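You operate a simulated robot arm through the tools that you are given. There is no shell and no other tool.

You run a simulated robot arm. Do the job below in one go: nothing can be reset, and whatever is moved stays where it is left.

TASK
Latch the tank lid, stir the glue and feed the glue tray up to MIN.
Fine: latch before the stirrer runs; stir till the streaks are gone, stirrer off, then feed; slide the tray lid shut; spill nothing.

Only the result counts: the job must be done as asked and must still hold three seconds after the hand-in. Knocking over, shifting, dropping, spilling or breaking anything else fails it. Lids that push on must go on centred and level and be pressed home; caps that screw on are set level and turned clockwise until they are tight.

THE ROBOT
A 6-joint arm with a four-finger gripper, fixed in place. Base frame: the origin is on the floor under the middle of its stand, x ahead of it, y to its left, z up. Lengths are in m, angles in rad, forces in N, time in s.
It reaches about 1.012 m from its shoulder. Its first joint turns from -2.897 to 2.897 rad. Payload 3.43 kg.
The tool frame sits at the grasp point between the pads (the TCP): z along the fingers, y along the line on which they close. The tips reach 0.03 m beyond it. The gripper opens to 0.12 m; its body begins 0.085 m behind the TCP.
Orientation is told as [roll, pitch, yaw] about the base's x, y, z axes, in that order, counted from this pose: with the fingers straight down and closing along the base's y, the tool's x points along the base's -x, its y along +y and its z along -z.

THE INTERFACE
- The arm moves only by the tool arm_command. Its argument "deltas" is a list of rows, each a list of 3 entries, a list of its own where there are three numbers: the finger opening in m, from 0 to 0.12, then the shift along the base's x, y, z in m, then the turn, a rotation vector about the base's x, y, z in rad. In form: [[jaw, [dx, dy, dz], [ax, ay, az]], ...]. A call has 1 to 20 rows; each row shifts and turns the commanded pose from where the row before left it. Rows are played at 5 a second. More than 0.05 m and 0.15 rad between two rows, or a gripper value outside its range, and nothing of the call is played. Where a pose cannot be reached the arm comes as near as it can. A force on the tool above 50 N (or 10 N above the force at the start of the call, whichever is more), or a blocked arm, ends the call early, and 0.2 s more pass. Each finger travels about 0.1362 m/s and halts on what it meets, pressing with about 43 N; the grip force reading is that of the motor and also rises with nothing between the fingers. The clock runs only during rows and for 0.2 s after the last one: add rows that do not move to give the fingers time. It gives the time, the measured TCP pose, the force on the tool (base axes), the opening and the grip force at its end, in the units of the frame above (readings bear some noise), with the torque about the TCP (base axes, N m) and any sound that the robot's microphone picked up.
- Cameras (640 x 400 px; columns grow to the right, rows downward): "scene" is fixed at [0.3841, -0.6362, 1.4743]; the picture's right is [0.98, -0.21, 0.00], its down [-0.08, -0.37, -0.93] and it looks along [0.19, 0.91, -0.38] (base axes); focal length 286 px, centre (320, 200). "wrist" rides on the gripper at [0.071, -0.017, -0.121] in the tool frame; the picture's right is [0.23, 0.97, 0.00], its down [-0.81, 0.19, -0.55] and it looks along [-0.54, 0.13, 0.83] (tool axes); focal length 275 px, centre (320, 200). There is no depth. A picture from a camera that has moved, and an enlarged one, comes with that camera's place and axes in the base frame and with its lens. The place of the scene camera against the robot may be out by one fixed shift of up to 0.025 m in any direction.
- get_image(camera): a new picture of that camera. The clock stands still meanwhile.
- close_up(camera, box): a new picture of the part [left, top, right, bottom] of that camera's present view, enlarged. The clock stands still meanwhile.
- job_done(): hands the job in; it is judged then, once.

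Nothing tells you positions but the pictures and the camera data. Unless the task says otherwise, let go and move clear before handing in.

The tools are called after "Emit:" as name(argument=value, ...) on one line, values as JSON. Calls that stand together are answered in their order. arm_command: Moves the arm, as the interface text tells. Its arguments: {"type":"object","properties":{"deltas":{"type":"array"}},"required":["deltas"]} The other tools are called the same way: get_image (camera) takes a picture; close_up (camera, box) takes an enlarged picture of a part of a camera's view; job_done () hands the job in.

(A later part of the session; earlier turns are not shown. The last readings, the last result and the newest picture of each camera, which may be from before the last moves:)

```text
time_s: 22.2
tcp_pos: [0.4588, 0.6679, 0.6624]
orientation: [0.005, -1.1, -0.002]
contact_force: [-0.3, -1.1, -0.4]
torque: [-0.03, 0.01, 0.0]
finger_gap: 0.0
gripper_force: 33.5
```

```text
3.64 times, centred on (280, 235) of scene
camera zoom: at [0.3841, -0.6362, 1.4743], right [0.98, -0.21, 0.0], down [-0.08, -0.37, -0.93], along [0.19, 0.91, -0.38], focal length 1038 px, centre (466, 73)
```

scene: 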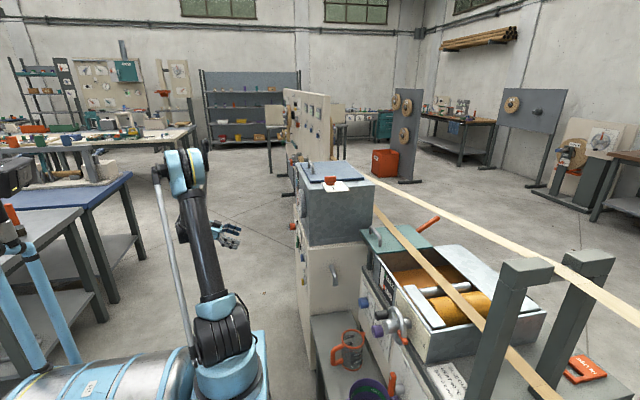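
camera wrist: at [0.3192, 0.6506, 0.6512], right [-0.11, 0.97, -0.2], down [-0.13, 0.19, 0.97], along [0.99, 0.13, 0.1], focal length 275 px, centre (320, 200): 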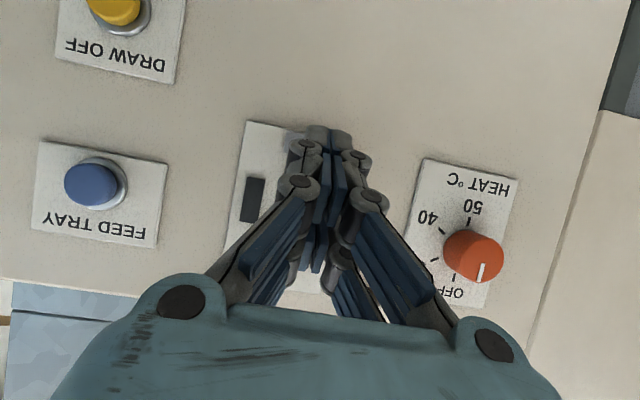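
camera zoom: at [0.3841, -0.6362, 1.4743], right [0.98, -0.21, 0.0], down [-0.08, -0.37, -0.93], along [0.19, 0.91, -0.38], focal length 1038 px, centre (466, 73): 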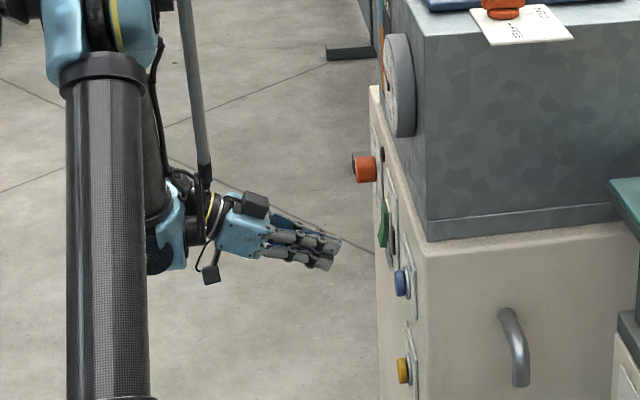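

Emit:
close_up(camera="scene", box=[315, 225, 345, 255])

Emit:
close_up(camera="wrist", box=[230, 110, 420, 230])

```text
13.33 times, centred on (330, 240) of scene
camera zoom: at [0.3841, -0.6362, 1.4743], right [0.98, -0.21, 0.0], down [-0.08, -0.37, -0.93], along [0.19, 0.91, -0.38], focal length 3807 px, centre (187, -333)
```

zoom: 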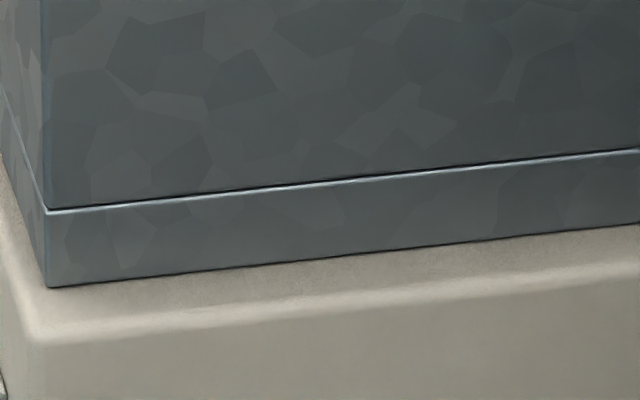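

```text
3.33 times, centred on (325, 170) of wrist
camera zoom: at [0.3192, 0.6506, 0.6512], right [-0.11, 0.97, -0.2], down [-0.13, 0.19, 0.97], along [0.99, 0.13, 0.1], focal length 918 px, centre (303, 300)
```

zoom: 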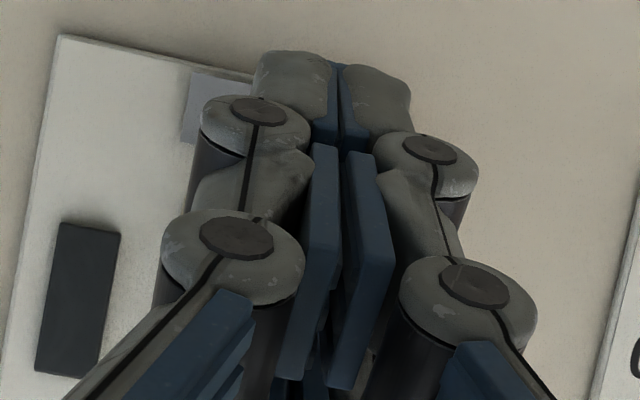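

Emit:
close_up(camera="scene", box=[280, 225, 312, 257])

```text
12.50 times, centred on (296, 241) of scene
camera zoom: at [0.3841, -0.6362, 1.4743], right [0.98, -0.21, 0.0], down [-0.08, -0.37, -0.93], along [0.19, 0.91, -0.38], focal length 3569 px, centre (620, -312)
```

zoom: 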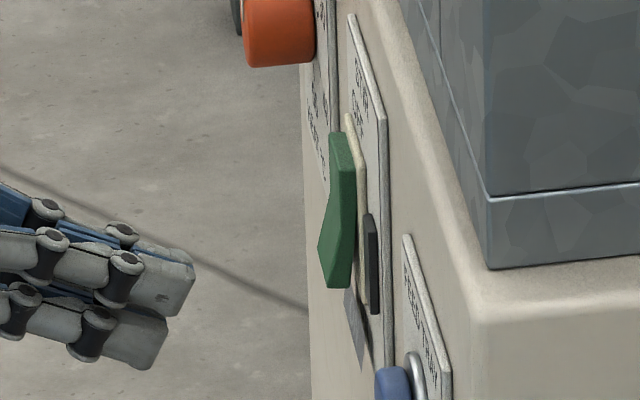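

The scene close-up shows the rocker's lower (ON) end proud. I'll advance slowly onto that end.

Emit:
arm_command(deltas=[[0.0, [0.02, 0.002, -0.004], [0, 0, 0]], [0.0, [0.016, 0, 0], [0, 0, 0]], [0.0, [0.004, 0, 0], [0, 0, 0]], [0.0, [0.004, 0, 0], [0, 0, 0]], [0.0, [0.004, 0, 0], [0, 0, 0]], [0.0, [0.0, 0, 0], [0, 0, 0]]])

Emit:
close_up(camera="scene", box=[280, 225, 312, 257])

```text
time_s: 23.6
tcp_pos: [0.5069, 0.672, 0.6582]
orientation: [0.004, -1.099, -0.004]
contact_force: [0.2, 0.1, -0.1]
torque: [0.02, -0.02, 0.05]
finger_gap: 0.0005
gripper_force: 33.6
```

```text
12.50 times, centred on (296, 241) of scene
camera zoom: at [0.3841, -0.6362, 1.4743], right [0.98, -0.21, 0.0], down [-0.08, -0.37, -0.93], along [0.19, 0.91, -0.38], focal length 3569 px, centre (620, -312)
```

zoom: 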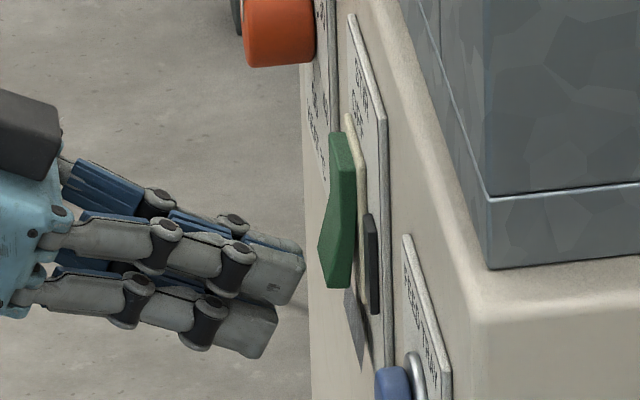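

Emit:
arm_command(deltas=[[0.0, [0.004, 0, 0], [0, 0, 0]], [0.0, [0.004, 0, 0], [0, 0, 0]], [0.0, [0.003, 0, 0], [0, 0, 0]], [0.0, [0.003, 0, 0], [0, 0, 0]]])

Emit:
close_up(camera="scene", box=[280, 225, 312, 257])

```text
time_s: 24.6
tcp_pos: [0.5195, 0.6734, 0.6595]
orientation: [0.003, -1.1, -0.001]
contact_force: [-26.3, -5.6, -1.6]
torque: [0.15, -0.2, -0.2]
finger_gap: 0.006
gripper_force: 33.5
heard: click
```

```text
12.50 times, centred on (296, 241) of scene
camera zoom: at [0.3841, -0.6362, 1.4743], right [0.98, -0.21, 0.0], down [-0.08, -0.37, -0.93], along [0.19, 0.91, -0.38], focal length 3569 px, centre (620, -312)
```

zoom: 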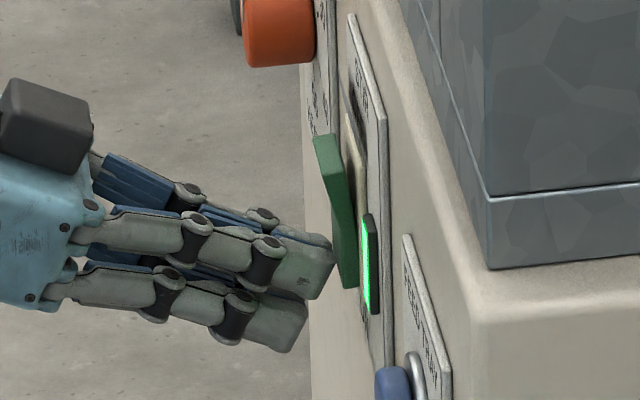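

Click heard and the green lamp lit, so the stirrer is running. I'll back off to where the gauge is visible.

Emit:
arm_command(deltas=[[0.0, [-0.04, 0, 0], [0, 0, 0]], [0.0, [-0.04, -0.01, 0.02], [0, 0, 0]], [0.0, [-0.04, -0.01, 0.02], [0, 0, 0]], [0.0, [-0.04, -0.01, 0.02], [0, 0, 0]], [0.0, [-0.04, -0.01, 0.025], [0, 0, 0]], [0.06, [-0.04, -0.01, 0.025], [0, 0, 0]]])

Emit:
get_image(camera="wrist")

Emit:
get_image(camera="scene")

```text
time_s: 26.0
tcp_pos: [0.2813, 0.622, 0.7696]
orientation: [0.003, -1.1, -0.004]
contact_force: [1.0, -0.5, 0.5]
torque: [0.0, -0.01, 0.0]
finger_gap: 0.0601
gripper_force: 0.2
```

```text
taken
camera wrist: at [0.1401, 0.6049, 0.7584], right [-0.1, 0.97, -0.2], down [-0.13, 0.19, 0.97], along [0.99, 0.13, 0.1], focal length 275 px, centre (320, 200)
```

wrist: 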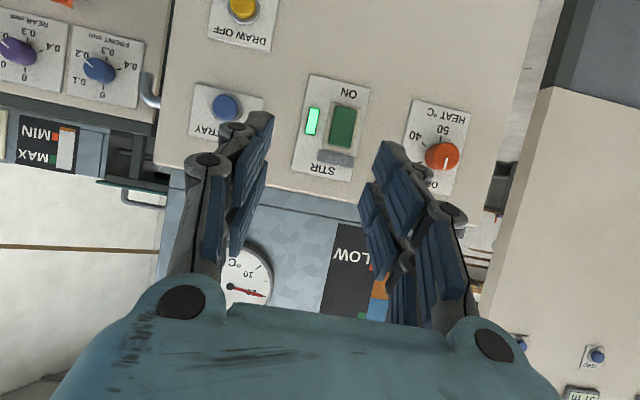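

```text
taken
```

scene: 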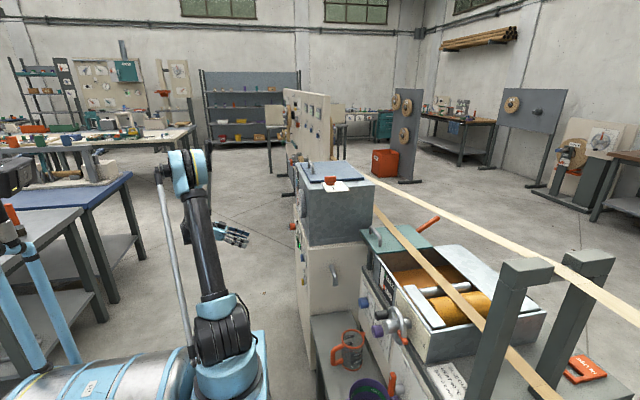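

Emit:
arm_command(deltas=[[0.12, [-0.005, 0, 0.045], [0, 0.12, 0]], [0.12, [-0.005, 0.01, 0.045], [0, 0.12, 0]], [0.12, [-0.01, 0.01, 0.045], [0, 0.12, 0]]])

Emit:
get_image(camera="wrist")

Emit:
close_up(camera="wrist", box=[320, 180, 440, 320])

```text
time_s: 26.8
tcp_pos: [0.2593, 0.6428, 0.9043]
orientation: [0.004, -0.738, -0.002]
contact_force: [0.1, 0.4, 0.3]
torque: [0.01, 0.01, 0.02]
finger_gap: 0.1202
gripper_force: 0.0
```

```text
taken
camera wrist: at [0.1258, 0.6256, 0.9439], right [-0.17, 0.97, -0.15], down [0.23, 0.19, 0.95], along [0.96, 0.13, -0.25], focal length 275 px, centre (320, 200)
```

wrist: 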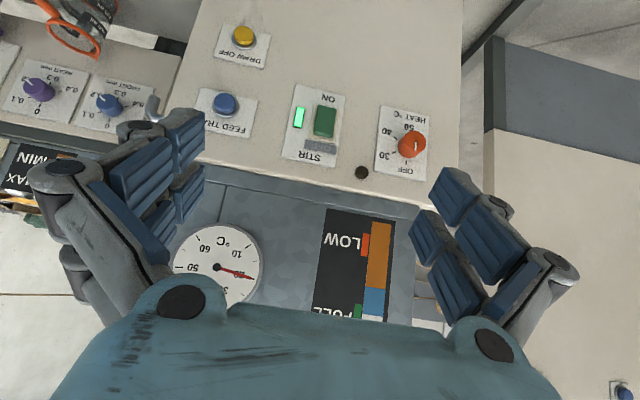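

```text
2.86 times, centred on (380, 250) of wrist
camera zoom: at [0.1258, 0.6256, 0.9439], right [-0.17, 0.97, -0.15], down [0.23, 0.19, 0.95], along [0.96, 0.13, -0.25], focal length 786 px, centre (149, 57)
```

zoom: 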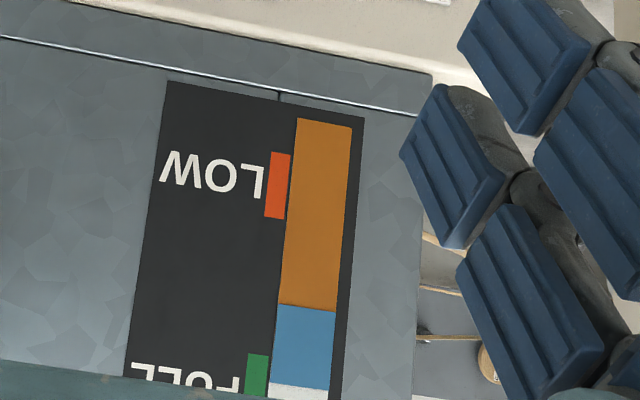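

Emit:
arm_command(deltas=[[0.12, [0, 0, 0.03], [0, 0.05, 0]], [0.12, [0, 0, 0], [0, 0, 0]], [0.12, [0, 0, 0], [0, 0, 0]], [0.12, [0, 0, 0], [0, 0, 0]], [0.12, [0, 0, 0], [0, 0, 0]], [0.12, [0, 0, 0], [0, 0, 0]], [0.12, [0, 0, 0], [0, 0, 0]]])

Emit:
close_up(camera="wrist", box=[320, 180, 440, 340])

```text
time_s: 28.4
tcp_pos: [0.261, 0.6427, 0.9336]
orientation: [0.003, -0.69, 0.0]
contact_force: [-0.1, 0.4, 0.0]
torque: [0.0, -0.03, -0.03]
finger_gap: 0.1199
gripper_force: 0.2
```

```text
2.50 times, centred on (380, 260) of wrist
camera zoom: at [0.129, 0.625, 0.9799], right [-0.18, 0.97, -0.14], down [0.27, 0.19, 0.94], along [0.95, 0.13, -0.3], focal length 688 px, centre (170, 50)
```

zoom: 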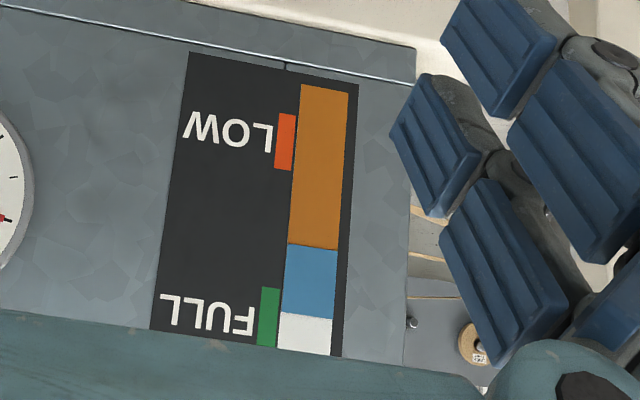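

The green lamp is lit but the gauge still shows separate orange and blue layers. I'll wait with the stirrer running and watch for change.

Emit:
arm_command(deltas=[[0.12, [0, 0, 0], [0, 0, 0]], [0.12, [0, 0, 0], [0, 0, 0]], [0.12, [0, 0, 0], [0, 0, 0]], [0.12, [0, 0, 0], [0, 0, 0]], [0.12, [0, 0, 0], [0, 0, 0]], [0.12, [0, 0, 0], [0, 0, 0]], [0.12, [0, 0, 0], [0, 0, 0]], [0.12, [0, 0, 0], [0, 0, 0]], [0.12, [0, 0, 0], [0, 0, 0]]])

Emit:
get_image(camera="wrist")

Emit:
close_up(camera="wrist", box=[320, 180, 440, 340])

Emit:
close_up(camera="scene", box=[280, 140, 480, 340])

```text
time_s: 30.4
tcp_pos: [0.2618, 0.642, 0.9335]
orientation: [0.004, -0.69, -0.002]
contact_force: [0.4, -0.3, -0.6]
torque: [0.01, 0.0, 0.01]
finger_gap: 0.12
gripper_force: 0.2
```

```text
taken
camera wrist: at [0.1289, 0.625, 0.9799], right [-0.18, 0.97, -0.14], down [0.27, 0.19, 0.94], along [0.95, 0.13, -0.3], focal length 275 px, centre (320, 200)
```

wrist: 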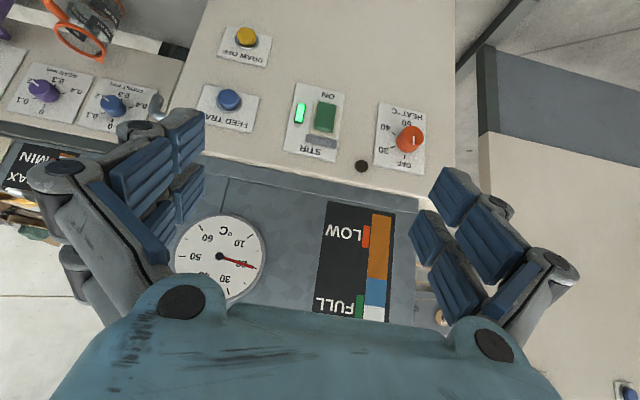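

```text
2.50 times, centred on (380, 260) of wrist
camera zoom: at [0.1289, 0.625, 0.9799], right [-0.18, 0.97, -0.14], down [0.27, 0.19, 0.94], along [0.95, 0.13, -0.3], focal length 688 px, centre (170, 50)
```

zoom: 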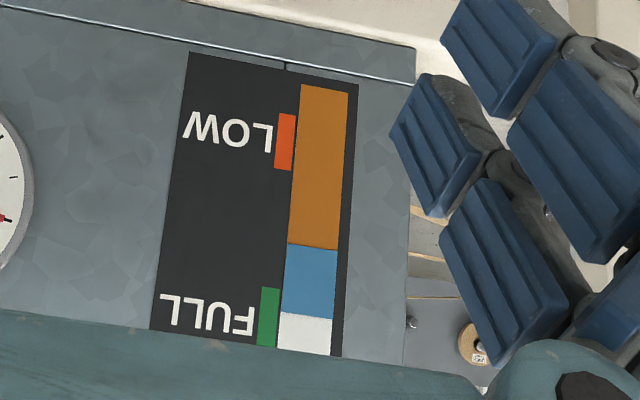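

```text
2.00 times, centred on (380, 240) of scene
camera zoom: at [0.3841, -0.6362, 1.4743], right [0.98, -0.21, 0.0], down [-0.08, -0.37, -0.93], along [0.19, 0.91, -0.38], focal length 571 px, centre (200, 120)
```

zoom: 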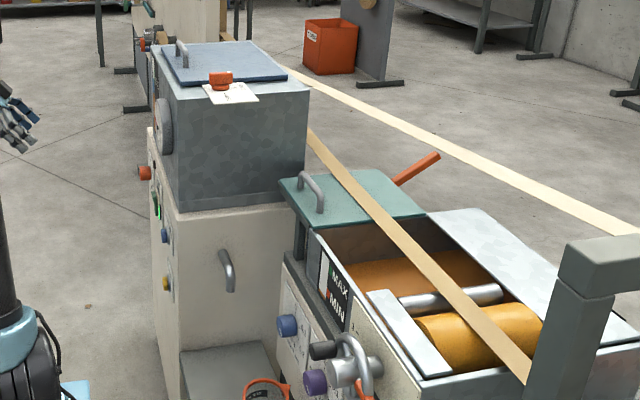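

Emit:
arm_command(deltas=[[0.12, [0, 0, 0], [0, 0, 0]], [0.12, [0, 0, 0], [0, 0, 0]], [0.12, [0, 0, 0], [0, 0, 0]], [0.12, [0, 0, 0], [0, 0, 0]], [0.12, [0, 0, 0], [0, 0, 0]], [0.12, [0, 0, 0], [0, 0, 0]], [0.12, [0, 0, 0], [0, 0, 0]], [0.12, [0, 0, 0], [0, 0, 0]], [0.12, [0, 0, 0], [0, 0, 0]], [0.12, [0, 0, 0], [0, 0, 0]], [0.12, [0, 0, 0], [0, 0, 0]], [0.12, [0, 0, 0], [0, 0, 0]], [0.12, [0, 0, 0], [0, 0, 0]], [0.12, [0, 0, 0], [0, 0, 0]]])

Emit:
close_up(camera="wrist", box=[355, 200, 405, 330])

Emit:
close_up(camera="scene", box=[290, 150, 380, 250])

```text
time_s: 33.4
tcp_pos: [0.2604, 0.6436, 0.934]
orientation: [0.003, -0.69, -0.001]
contact_force: [0.4, 0.9, 1.2]
torque: [-0.01, 0.0, -0.01]
finger_gap: 0.1202
gripper_force: 0.1
```

```text
3.08 times, centred on (380, 265) of wrist
camera zoom: at [0.1289, 0.625, 0.9799], right [-0.18, 0.97, -0.14], down [0.27, 0.19, 0.94], along [0.95, 0.13, -0.3], focal length 847 px, centre (135, 0)
```

zoom: 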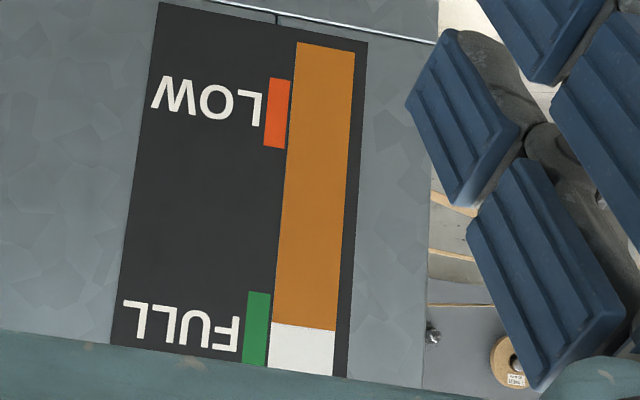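

```text
4.00 times, centred on (335, 200) of scene
camera zoom: at [0.3841, -0.6362, 1.4743], right [0.98, -0.21, 0.0], down [-0.08, -0.37, -0.93], along [0.19, 0.91, -0.38], focal length 1142 px, centre (260, 200)
```

zoom: 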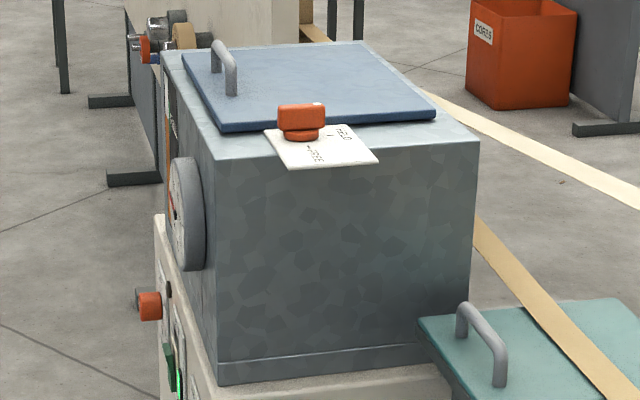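

Emit:
close_up(camera="wrist", box=[362, 210, 397, 325])

Emit:
close_up(camera="wrist", box=[366, 212, 396, 242])

Emit:
close_up(camera="wrist", box=[360, 270, 400, 325])

```text
3.48 times, centred on (380, 268) of wrist
camera zoom: at [0.1289, 0.625, 0.9799], right [-0.18, 0.97, -0.14], down [0.27, 0.19, 0.94], along [0.95, 0.13, -0.3], focal length 958 px, centre (113, -35)
```

zoom: 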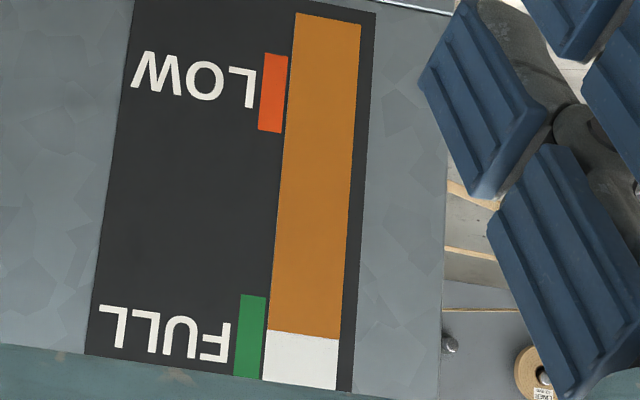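

```text
13.33 times, centred on (381, 227) of wrist
camera zoom: at [0.1289, 0.625, 0.9799], right [-0.18, 0.97, -0.14], down [0.27, 0.19, 0.94], along [0.95, 0.13, -0.3], focal length 3670 px, centre (-493, -160)
```

zoom: 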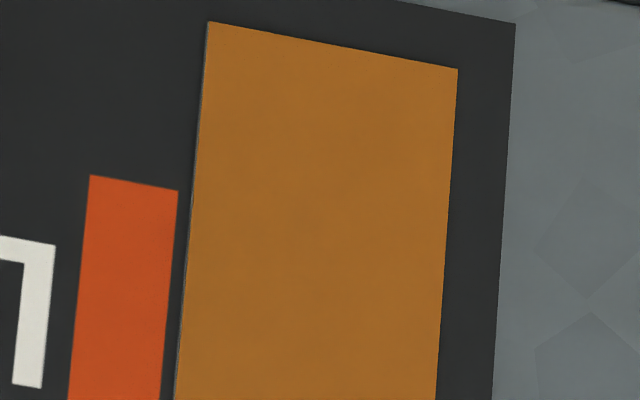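

```text
7.27 times, centred on (380, 298) of wrist
camera zoom: at [0.1289, 0.625, 0.9799], right [-0.18, 0.97, -0.14], down [0.27, 0.19, 0.94], along [0.95, 0.13, -0.3], focal length 2002 px, centre (-116, -509)
```

zoom: 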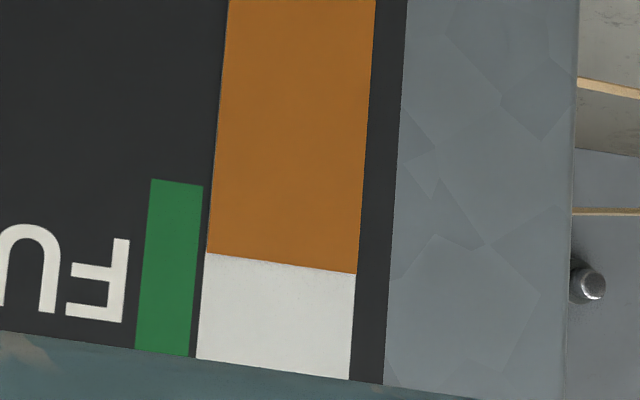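

The gauge is one even orange, so the streaks are gone. I'll go back and press the rocker's upper (OFF) end.

Emit:
arm_command(deltas=[[0.06, [0.01, 0.0036, -0.038], [0, -0.0513, 0]], [0.0, [0.02, 0.0036, -0.035], [0, -0.0513, 0]], [0.0, [0.022, 0.0036, -0.033], [0, -0.0513, 0]], [0.0, [0.028, 0.0036, -0.03], [0, -0.0513, 0]], [0.0, [0.03, 0.0036, -0.028], [0, -0.0513, 0]], [0.0, [0.03, 0.0036, -0.026], [0, -0.0513, 0]], [0.0, [0.03, 0.0036, -0.023], [0, -0.0513, 0]], [0.0, [0.03, 0.0036, -0.021], [0, -0.0513, 0]], [0.0, [0, 0, 0], [0, 0, 0]]])

Emit:
close_up(camera="scene", box=[280, 225, 312, 257])

```text
time_s: 35.4
tcp_pos: [0.462, 0.6729, 0.6992]
orientation: [0.004, -1.101, -0.004]
contact_force: [-0.3, -0.3, -0.1]
torque: [0.0, 0.02, -0.02]
finger_gap: 0.0
gripper_force: 33.7
```

```text
12.50 times, centred on (296, 241) of scene
camera zoom: at [0.3841, -0.6362, 1.4743], right [0.98, -0.21, 0.0], down [-0.08, -0.37, -0.93], along [0.19, 0.91, -0.38], focal length 3569 px, centre (620, -312)
```

zoom: 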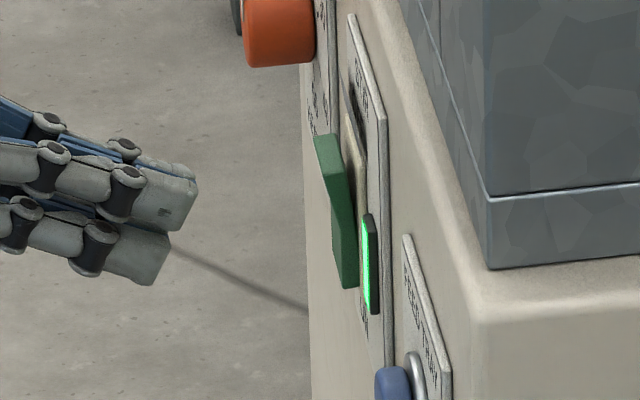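

Emit:
arm_command(deltas=[[0.0, [0.02, -0.001, 0.004], [0, 0, 0]], [0.0, [0.018, 0, 0], [0, 0, 0]], [0.0, [0.004, 0, 0], [0, 0, 0]], [0.0, [0.004, 0, 0], [0, 0, 0]], [0.0, [0.004, 0, 0], [0, 0, 0]], [0.0, [0.004, 0, 0], [0, 0, 0]]])

Emit:
close_up(camera="scene", box=[280, 225, 312, 257])

```text
time_s: 36.8
tcp_pos: [0.5154, 0.6713, 0.704]
orientation: [0.002, -1.102, -0.005]
contact_force: [-1.3, 0.1, 0.2]
torque: [0.01, -0.02, -0.01]
finger_gap: 0.006
gripper_force: 33.3
```

```text
12.50 times, centred on (296, 241) of scene
camera zoom: at [0.3841, -0.6362, 1.4743], right [0.98, -0.21, 0.0], down [-0.08, -0.37, -0.93], along [0.19, 0.91, -0.38], focal length 3569 px, centre (620, -312)
```

zoom: 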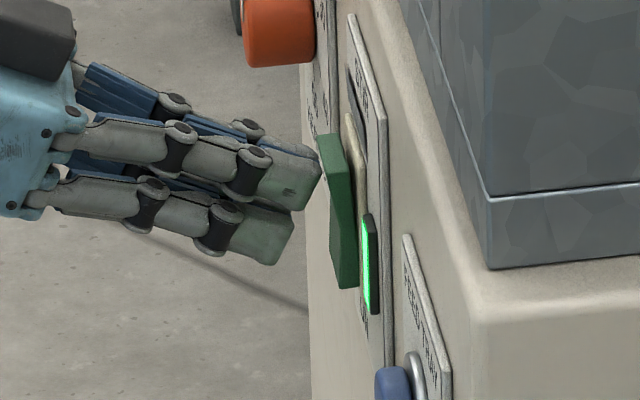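

Emit:
arm_command(deltas=[[0.0, [0.003, 0, 0], [0, 0, 0]], [0.0, [0.003, 0, 0], [0, 0, 0]]])

Emit:
close_up(camera="scene", box=[280, 225, 312, 257])

```text
time_s: 37.4
tcp_pos: [0.5188, 0.6713, 0.7039]
orientation: [0.005, -1.101, -0.002]
contact_force: [-18.4, -4.7, 0.0]
torque: [0.06, -0.15, -0.21]
finger_gap: 0.0062
gripper_force: 33.7
heard: click
```

```text
12.50 times, centred on (296, 241) of scene
camera zoom: at [0.3841, -0.6362, 1.4743], right [0.98, -0.21, 0.0], down [-0.08, -0.37, -0.93], along [0.19, 0.91, -0.38], focal length 3569 px, centre (620, -312)
```

zoom: 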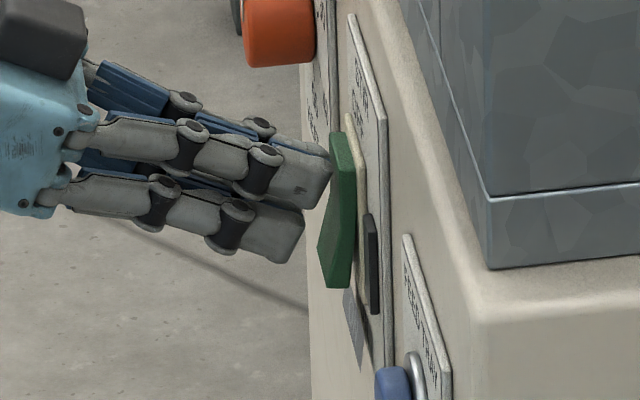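

Click heard and the lamp is out, so the stirrer is off. Before feeding I want to check the tray's front, including the drain lever marked SHUT, so I'll back off and look.

Emit:
arm_command(deltas=[[0.0, [-0.045, 0, 0], [0, 0, 0]], [0.06, [-0.045, -0.01, 0.01], [0, 0, 0]], [0.12, [-0.04, -0.02, 0.015], [0, 0, 0]], [0.12, [-0.04, -0.025, 0.015], [0, 0, 0]], [0.12, [-0.03, -0.03, 0.02], [0, 0.05, 0]], [0.12, [-0.03, -0.03, 0.02], [0, 0.05, 0]], [0.12, [0, -0.04, 0.025], [0, 0.05, 0]], [0.12, [0, -0.04, 0.025], [0, 0.05, 0]], [0.12, [0, 0, 0], [0, 0, 0]]])

Emit:
get_image(camera="wrist")

Emit:
get_image(camera="scene")

```text
time_s: 39.4
tcp_pos: [0.2905, 0.4762, 0.8373]
orientation: [0.004, -0.901, -0.002]
contact_force: [-0.1, -0.7, 1.3]
torque: [-0.03, -0.01, -0.03]
finger_gap: 0.1201
gripper_force: 0.1
```

```text
taken
camera wrist: at [0.1516, 0.4581, 0.8538], right [-0.14, 0.97, -0.18], down [0.07, 0.19, 0.98], along [0.99, 0.13, -0.1], focal length 275 px, centre (320, 200)
```

wrist: 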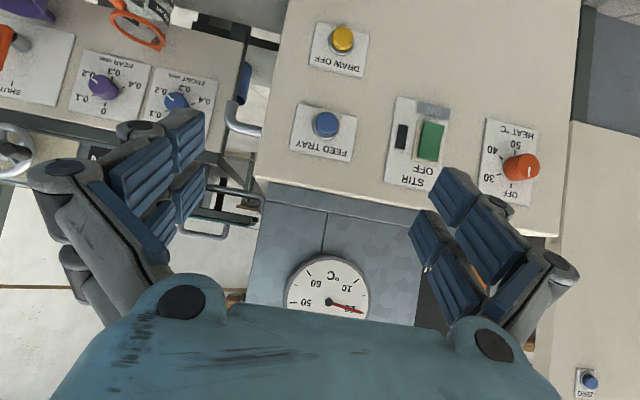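

```text
taken
```

scene: 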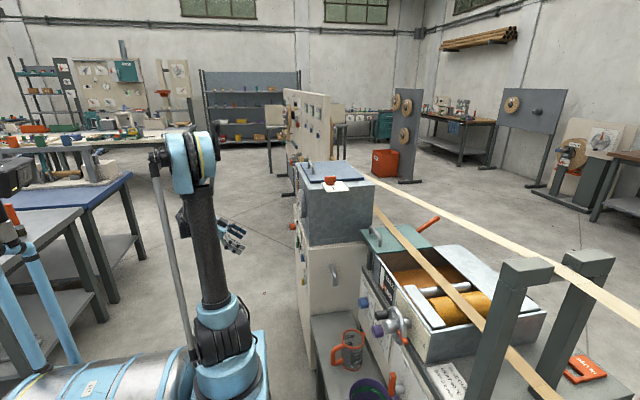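

Emit:
arm_command(deltas=[[0.12, [0, -0.035, 0.03], [0, 0.03, 0]], [0.12, [0, -0.035, 0.03], [0, 0.03, 0]], [0.12, [0, -0.035, 0.03], [0, 0.03, 0]], [0.12, [0, -0.035, 0.03], [0, 0.03, 0]], [0.12, [0, -0.035, 0.02], [0, 0.03, 0]], [0.12, [0, -0.035, 0.02], [0, 0.03, 0]], [0.12, [0, 0, 0], [0, 0, 0]]])

Emit:
get_image(camera="wrist")

Emit:
get_image(camera="scene")

```text
time_s: 41.0
tcp_pos: [0.2928, 0.2665, 0.9922]
orientation: [0.004, -0.721, 0.0]
contact_force: [-0.6, -0.7, 0.2]
torque: [0.02, 0.0, 0.01]
finger_gap: 0.1201
gripper_force: 0.0
```

```text
taken
camera wrist: at [0.159, 0.249, 1.0343], right [-0.17, 0.97, -0.15], down [0.24, 0.19, 0.95], along [0.95, 0.13, -0.27], focal length 275 px, centre (320, 200)
```

wrist: 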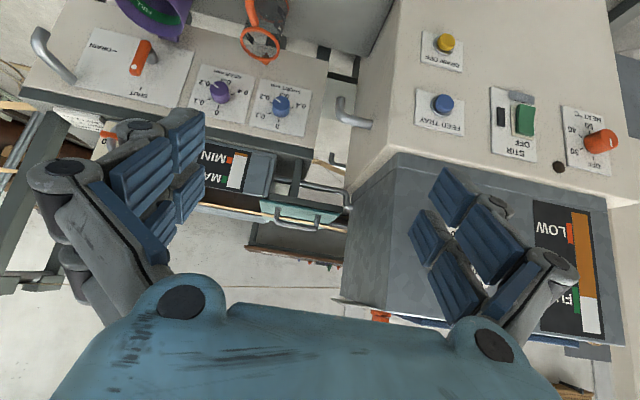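

```text
taken
```

scene: 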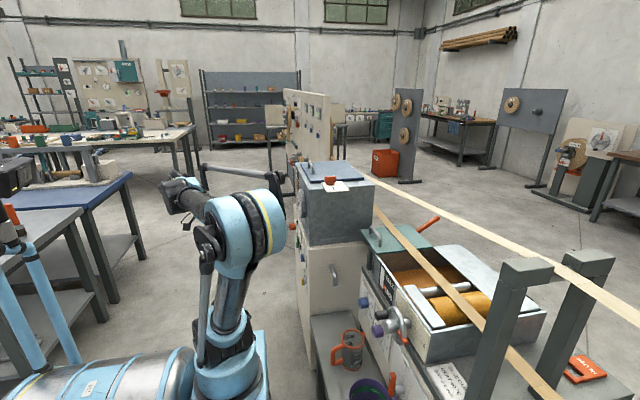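

Emit:
close_up(camera="wrist", box=[60, 0, 220, 110])

Emit:
close_up(camera="wrist", box=[190, 130, 360, 290])

Emit:
close_up(camera="wrist", box=[200, 0, 360, 150])

```text
3.64 times, centred on (140, 55) of wrist
camera zoom: at [0.159, 0.249, 1.0343], right [-0.17, 0.97, -0.15], down [0.24, 0.19, 0.95], along [0.95, 0.13, -0.27], focal length 1001 px, centre (974, 727)
```

zoom: 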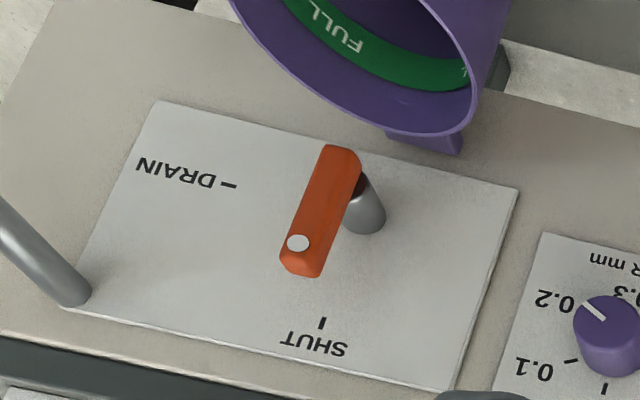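

```text
2.50 times, centred on (275, 210) of wrist
camera zoom: at [0.159, 0.249, 1.0343], right [-0.17, 0.97, -0.15], down [0.24, 0.19, 0.95], along [0.95, 0.13, -0.27], focal length 688 px, centre (432, 175)
```

zoom: 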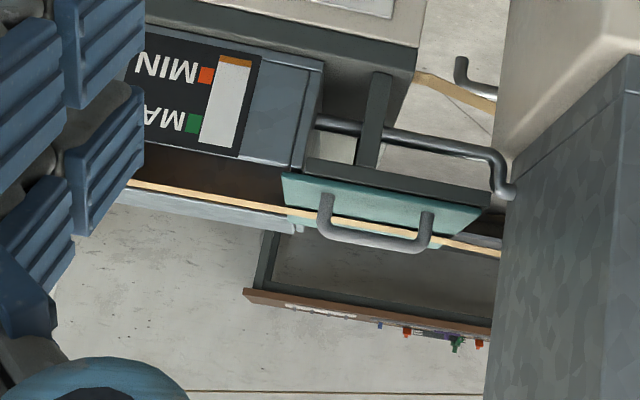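

```text
2.67 times, centred on (280, 75) of wrist
camera zoom: at [0.159, 0.249, 1.0343], right [-0.17, 0.97, -0.15], down [0.24, 0.19, 0.95], along [0.95, 0.13, -0.27], focal length 734 px, centre (427, 533)
```

zoom: 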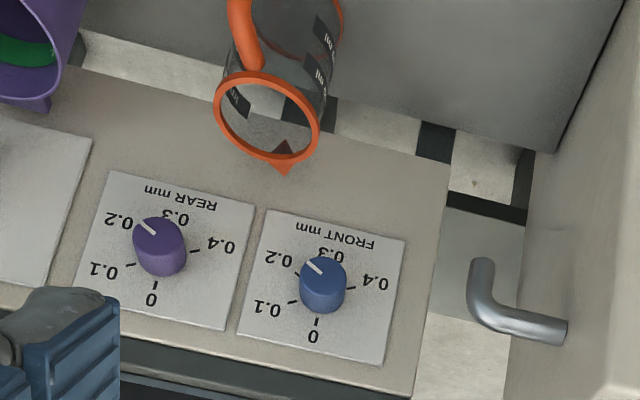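

The drain lever points to SHUT and the gap dials aren't part of this. The stirrer is off, so I'll bring the closed fingers in front of the FEED TRAY button at about (0.55, 0.499, 0.70).

Emit:
arm_command(deltas=[[0.12, [0.005, 0.04, -0.02], [0, -0.038, 0]], [0.12, [0.005, 0.04, -0.02], [0, -0.038, 0]], [0.12, [0.005, 0.035, -0.03], [0, -0.038, 0]], [0.06, [0.01, 0.03, -0.03], [0, -0.038, 0]], [0.0, [0.015, 0.025, -0.035], [0, -0.038, 0]], [0.0, [0.015, 0.0225, -0.035], [0, -0.038, 0]], [0.0, [0.02, 0.02, -0.035], [0, -0.038, 0]], [0.0, [0.025, 0.01, -0.035], [0, -0.038, 0]], [0.0, [0.03, 0.01, -0.03], [0, -0.038, 0]], [0.0, [0.03, 0, -0.028], [0, -0.038, 0]], [0.0, [0, 0, 0], [0, 0, 0]]])

Emit:
close_up(camera="scene", box=[270, 220, 330, 280])

Emit:
close_up(camera="scene", box=[370, 250, 420, 310])

Emit:
get_image(camera="wrist")

```text
time_s: 43.4
tcp_pos: [0.4519, 0.4971, 0.6934]
orientation: [0.004, -1.099, -0.003]
contact_force: [0.3, -0.6, 0.3]
torque: [-0.01, 0.01, 0.01]
finger_gap: 0.0
gripper_force: 33.3
```

```text
6.67 times, centred on (300, 250) of scene
camera zoom: at [0.3841, -0.6362, 1.4743], right [0.98, -0.21, 0.0], down [-0.08, -0.37, -0.93], along [0.19, 0.91, -0.38], focal length 1904 px, centre (453, -133)
```

zoom: 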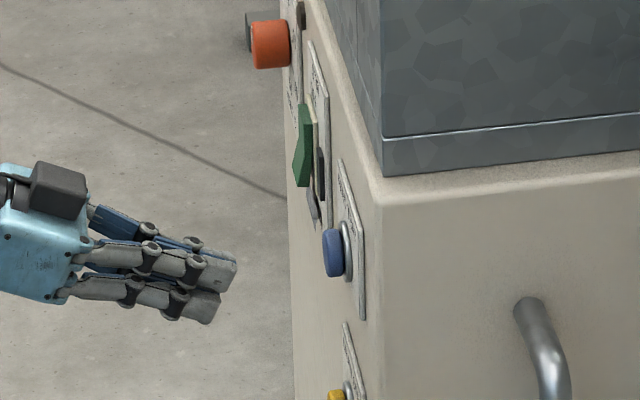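

```text
6.67 times, centred on (395, 280) of scene
camera zoom: at [0.3841, -0.6362, 1.4743], right [0.98, -0.21, 0.0], down [-0.08, -0.37, -0.93], along [0.19, 0.91, -0.38], focal length 1904 px, centre (-180, -333)
```

zoom: 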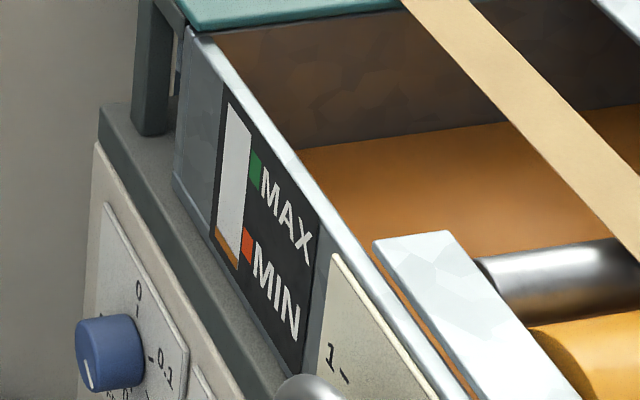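

```text
taken
camera wrist: at [0.3112, 0.48, 0.6829], right [-0.11, 0.97, -0.2], down [-0.13, 0.19, 0.97], along [0.99, 0.13, 0.1], focal length 275 px, centre (320, 200)
```

wrist: 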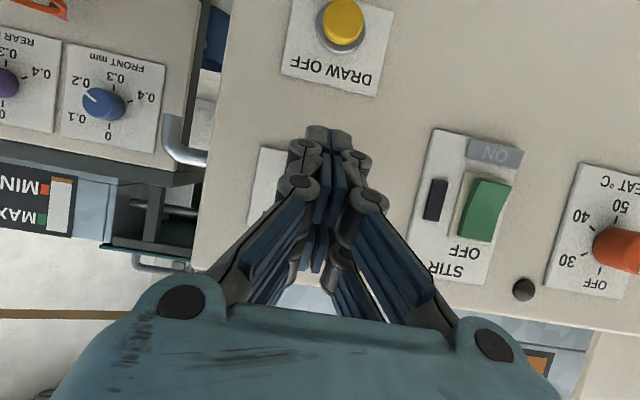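

Emit:
arm_command(deltas=[[0.0, [0.025, 0.0015, 0.004], [0, 0, 0]], [0.0, [0.022, 0, 0], [0, 0, 0]], [0.0, [0.004, 0, 0], [0, 0, 0]], [0.0, [0, 0, 0], [0, 0, 0]]])

Emit:
close_up(camera="scene", box=[280, 230, 320, 270])

```text
time_s: 44.4
tcp_pos: [0.5018, 0.4993, 0.6998]
orientation: [0.007, -1.101, -0.003]
contact_force: [-1.0, -0.5, -0.5]
torque: [-0.03, -0.03, -0.01]
finger_gap: 0.0
gripper_force: 33.3
```

```text
10.00 times, centred on (300, 250) of scene
camera zoom: at [0.3841, -0.6362, 1.4743], right [0.98, -0.21, 0.0], down [-0.08, -0.37, -0.93], along [0.19, 0.91, -0.38], focal length 2856 px, centre (520, -300)
```

zoom: 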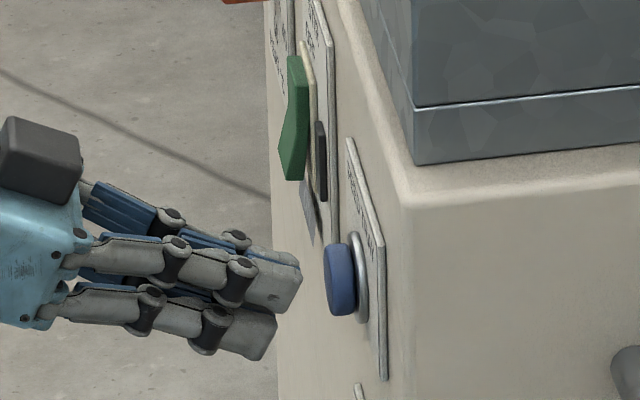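

Emit:
arm_command(deltas=[[0.0, [0.006, 0, 0], [0, 0, 0]], [0.0, [0.004, 0, 0], [0, 0, 0]], [0.0, [0.004, 0, 0], [0, 0, 0]], [0.0, [0.003, 0, 0], [0, 0, 0]]])

Emit:
close_up(camera="scene", box=[280, 230, 320, 270])

Emit:
close_up(camera="scene", box=[380, 260, 404, 284])

```text
time_s: 45.4
tcp_pos: [0.5186, 0.4993, 0.6995]
orientation: [0.004, -1.1, -0.002]
contact_force: [-5.1, 1.7, 0.4]
torque: [-0.05, -0.02, 0.06]
finger_gap: 0.0056
gripper_force: 33.4
heard: click
```

```text
10.00 times, centred on (300, 250) of scene
camera zoom: at [0.3841, -0.6362, 1.4743], right [0.98, -0.21, 0.0], down [-0.08, -0.37, -0.93], along [0.19, 0.91, -0.38], focal length 2856 px, centre (520, -300)
```

zoom: 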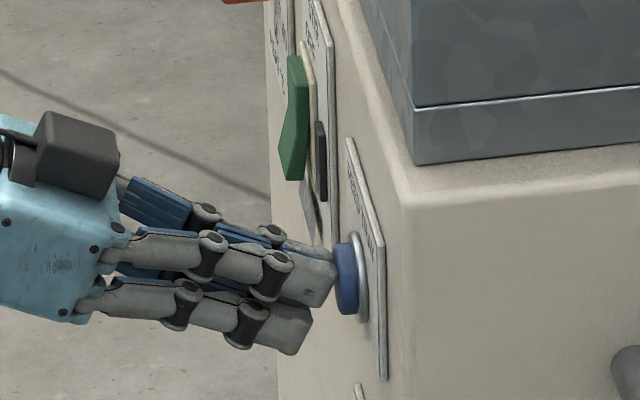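

```text
16.00 times, centred on (392, 272) of scene
camera zoom: at [0.3841, -0.6362, 1.4743], right [0.98, -0.21, 0.0], down [-0.08, -0.37, -0.93], along [0.19, 0.91, -0.38], focal length 4569 px, centre (-832, -952)
```

zoom: 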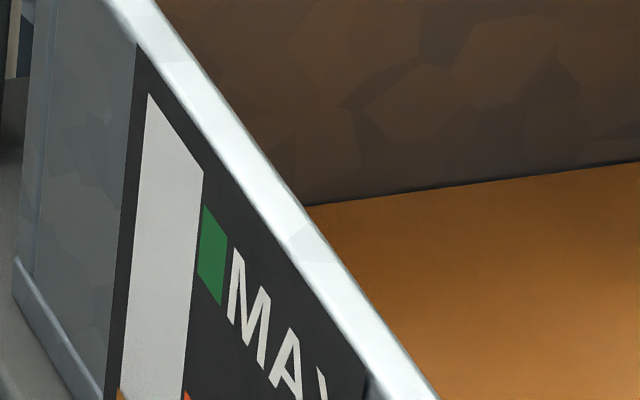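

The button clicked and is depressed. I'll check the tray gauge before letting more time pass.

Emit:
close_up(camera="scene", box=[370, 266, 398, 294])

Emit:
get_image(camera="wrist")

Emit:
close_up(camera="wrist", box=[0, 160, 100, 250])

```text
14.29 times, centred on (384, 280) of scene
camera zoom: at [0.3841, -0.6362, 1.4743], right [0.98, -0.21, 0.0], down [-0.08, -0.37, -0.93], along [0.19, 0.91, -0.38], focal length 4079 px, centre (-594, -943)
```

zoom: 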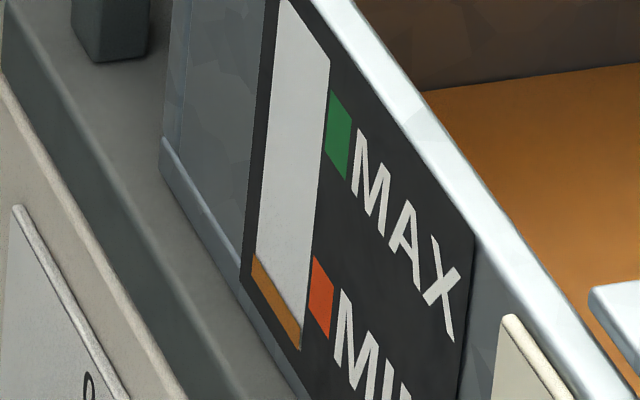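

```text
taken
camera wrist: at [0.3788, 0.4819, 0.6895], right [-0.11, 0.97, -0.2], down [-0.13, 0.19, 0.97], along [0.99, 0.13, 0.1], focal length 275 px, centre (320, 200)
```

wrist: 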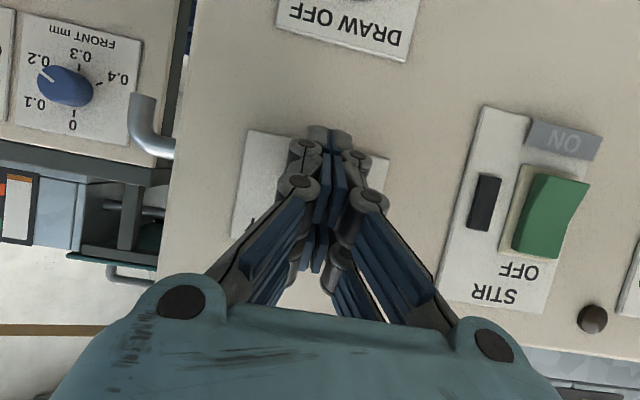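

```text
4.44 times, centred on (50, 205) of wrist
camera zoom: at [0.3788, 0.4819, 0.6895], right [-0.11, 0.97, -0.2], down [-0.13, 0.19, 0.97], along [0.99, 0.13, 0.1], focal length 1224 px, centre (1520, 178)
```

zoom: 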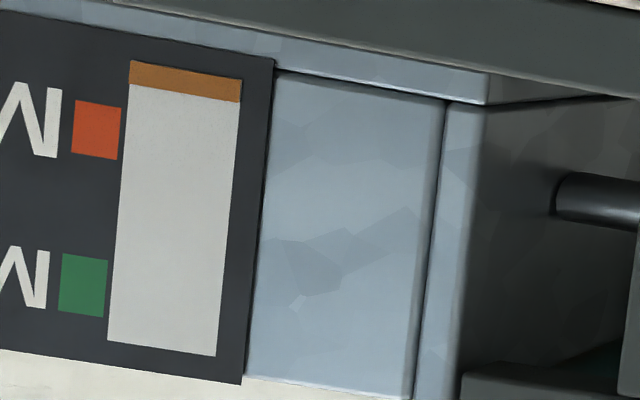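

Emit:
arm_command(deltas=[[0.0, [0, 0, 0], [0, 0, 0]], [0.0, [0, 0, 0], [0, 0, 0]]])

Emit:
close_up(camera="wrist", box=[0, 160, 100, 250])

```text
time_s: 46.0
tcp_pos: [0.5179, 0.4987, 0.7011]
orientation: [0.004, -1.099, -0.006]
contact_force: [-4.7, 0.9, -0.3]
torque: [-0.03, -0.06, 0.05]
finger_gap: 0.0061
gripper_force: 33.2
```

```text
4.44 times, centred on (50, 205) of wrist
camera zoom: at [0.3789, 0.4819, 0.6895], right [-0.1, 0.97, -0.2], down [-0.13, 0.19, 0.97], along [0.99, 0.13, 0.1], focal length 1224 px, centre (1520, 178)
```

zoom: 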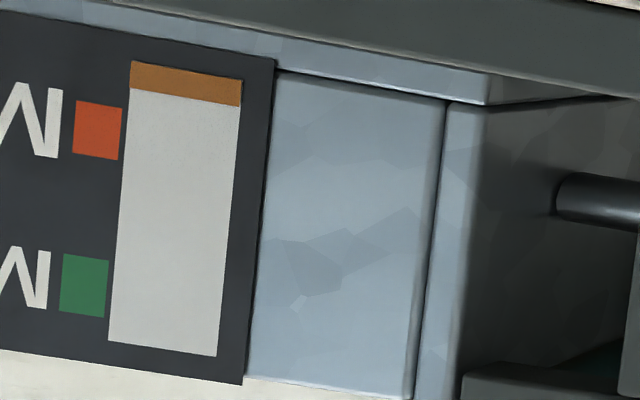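

The level is rising slowly, about 7 px/s in this view, and I estimate about 49 px to the middle of the MIN mark. I'll keep holding and check as it goes.

Emit:
arm_command(deltas=[[0.0, [0, 0, 0], [0, 0, 0]], [0.0, [0, 0, 0], [0, 0, 0]], [0.0, [0, 0, 0], [0, 0, 0]], [0.0, [0, 0, 0], [0, 0, 0]], [0.0, [0, 0, 0], [0, 0, 0]], [0.0, [0, 0, 0], [0, 0, 0]], [0.0, [0, 0, 0], [0, 0, 0]], [0.0, [0, 0, 0], [0, 0, 0]], [0.0, [0, 0, 0], [0, 0, 0]]])

Emit:
close_up(camera="wrist", box=[0, 160, 100, 250])

```text
time_s: 48.0
tcp_pos: [0.5186, 0.499, 0.6995]
orientation: [0.004, -1.102, -0.003]
contact_force: [-4.0, -0.2, -0.7]
torque: [-0.01, -0.03, -0.04]
finger_gap: 0.0061
gripper_force: 33.4
```

```text
4.44 times, centred on (50, 205) of wrist
camera zoom: at [0.3789, 0.4819, 0.6895], right [-0.1, 0.97, -0.2], down [-0.13, 0.19, 0.97], along [0.99, 0.13, 0.1], focal length 1224 px, centre (1520, 178)
```

zoom: 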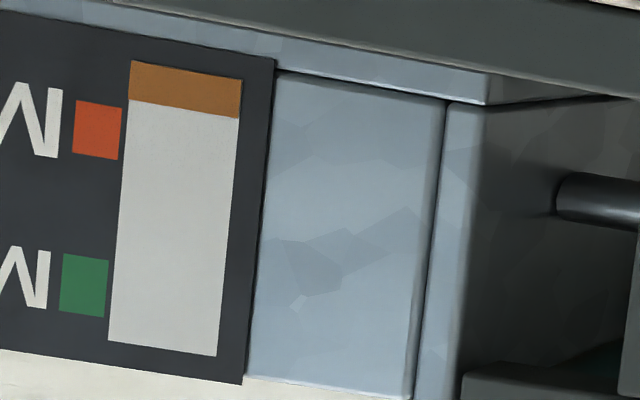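

Emit:
arm_command(deltas=[[0.0, [0, 0, 0], [0, 0, 0]], [0.0, [0, 0, 0], [0, 0, 0]], [0.0, [0, 0, 0], [0, 0, 0]], [0.0, [0, 0, 0], [0, 0, 0]], [0.0, [0, 0, 0], [0, 0, 0]], [0.0, [0, 0, 0], [0, 0, 0]], [0.0, [0, 0, 0], [0, 0, 0]], [0.0, [0, 0, 0], [0, 0, 0]], [0.0, [0, 0, 0], [0, 0, 0]], [0.0, [0, 0, 0], [0, 0, 0]], [0.0, [0, 0, 0], [0, 0, 0]], [0.0, [0, 0, 0], [0, 0, 0]], [0.0, [0, 0, 0], [0, 0, 0]], [0.0, [0, 0, 0], [0, 0, 0]], [0.0, [0, 0, 0], [0, 0, 0]]])

Emit:
close_up(camera="wrist", box=[0, 160, 100, 250])

Emit:
close_up(camera="scene", box=[370, 266, 398, 294])

```text
time_s: 51.2
tcp_pos: [0.52, 0.4982, 0.7007]
orientation: [0.005, -1.101, -0.004]
contact_force: [-3.7, -0.1, -0.6]
torque: [-0.02, -0.02, -0.02]
finger_gap: 0.0059
gripper_force: 33.6
```

```text
4.44 times, centred on (50, 205) of wrist
camera zoom: at [0.3789, 0.4819, 0.6895], right [-0.1, 0.97, -0.2], down [-0.13, 0.19, 0.97], along [0.99, 0.13, 0.1], focal length 1224 px, centre (1520, 178)
```

zoom: 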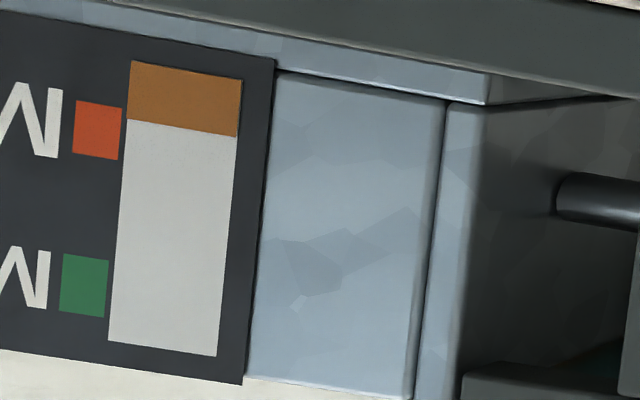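

```text
14.29 times, centred on (384, 280) of scene
camera zoom: at [0.3841, -0.6362, 1.4743], right [0.98, -0.21, 0.0], down [-0.08, -0.37, -0.93], along [0.19, 0.91, -0.38], focal length 4079 px, centre (-594, -943)
```

zoom: 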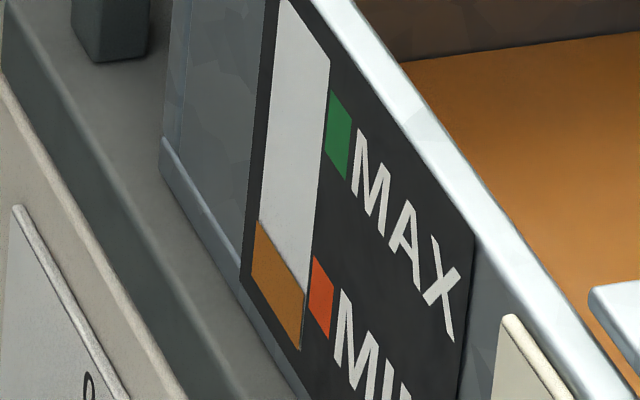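

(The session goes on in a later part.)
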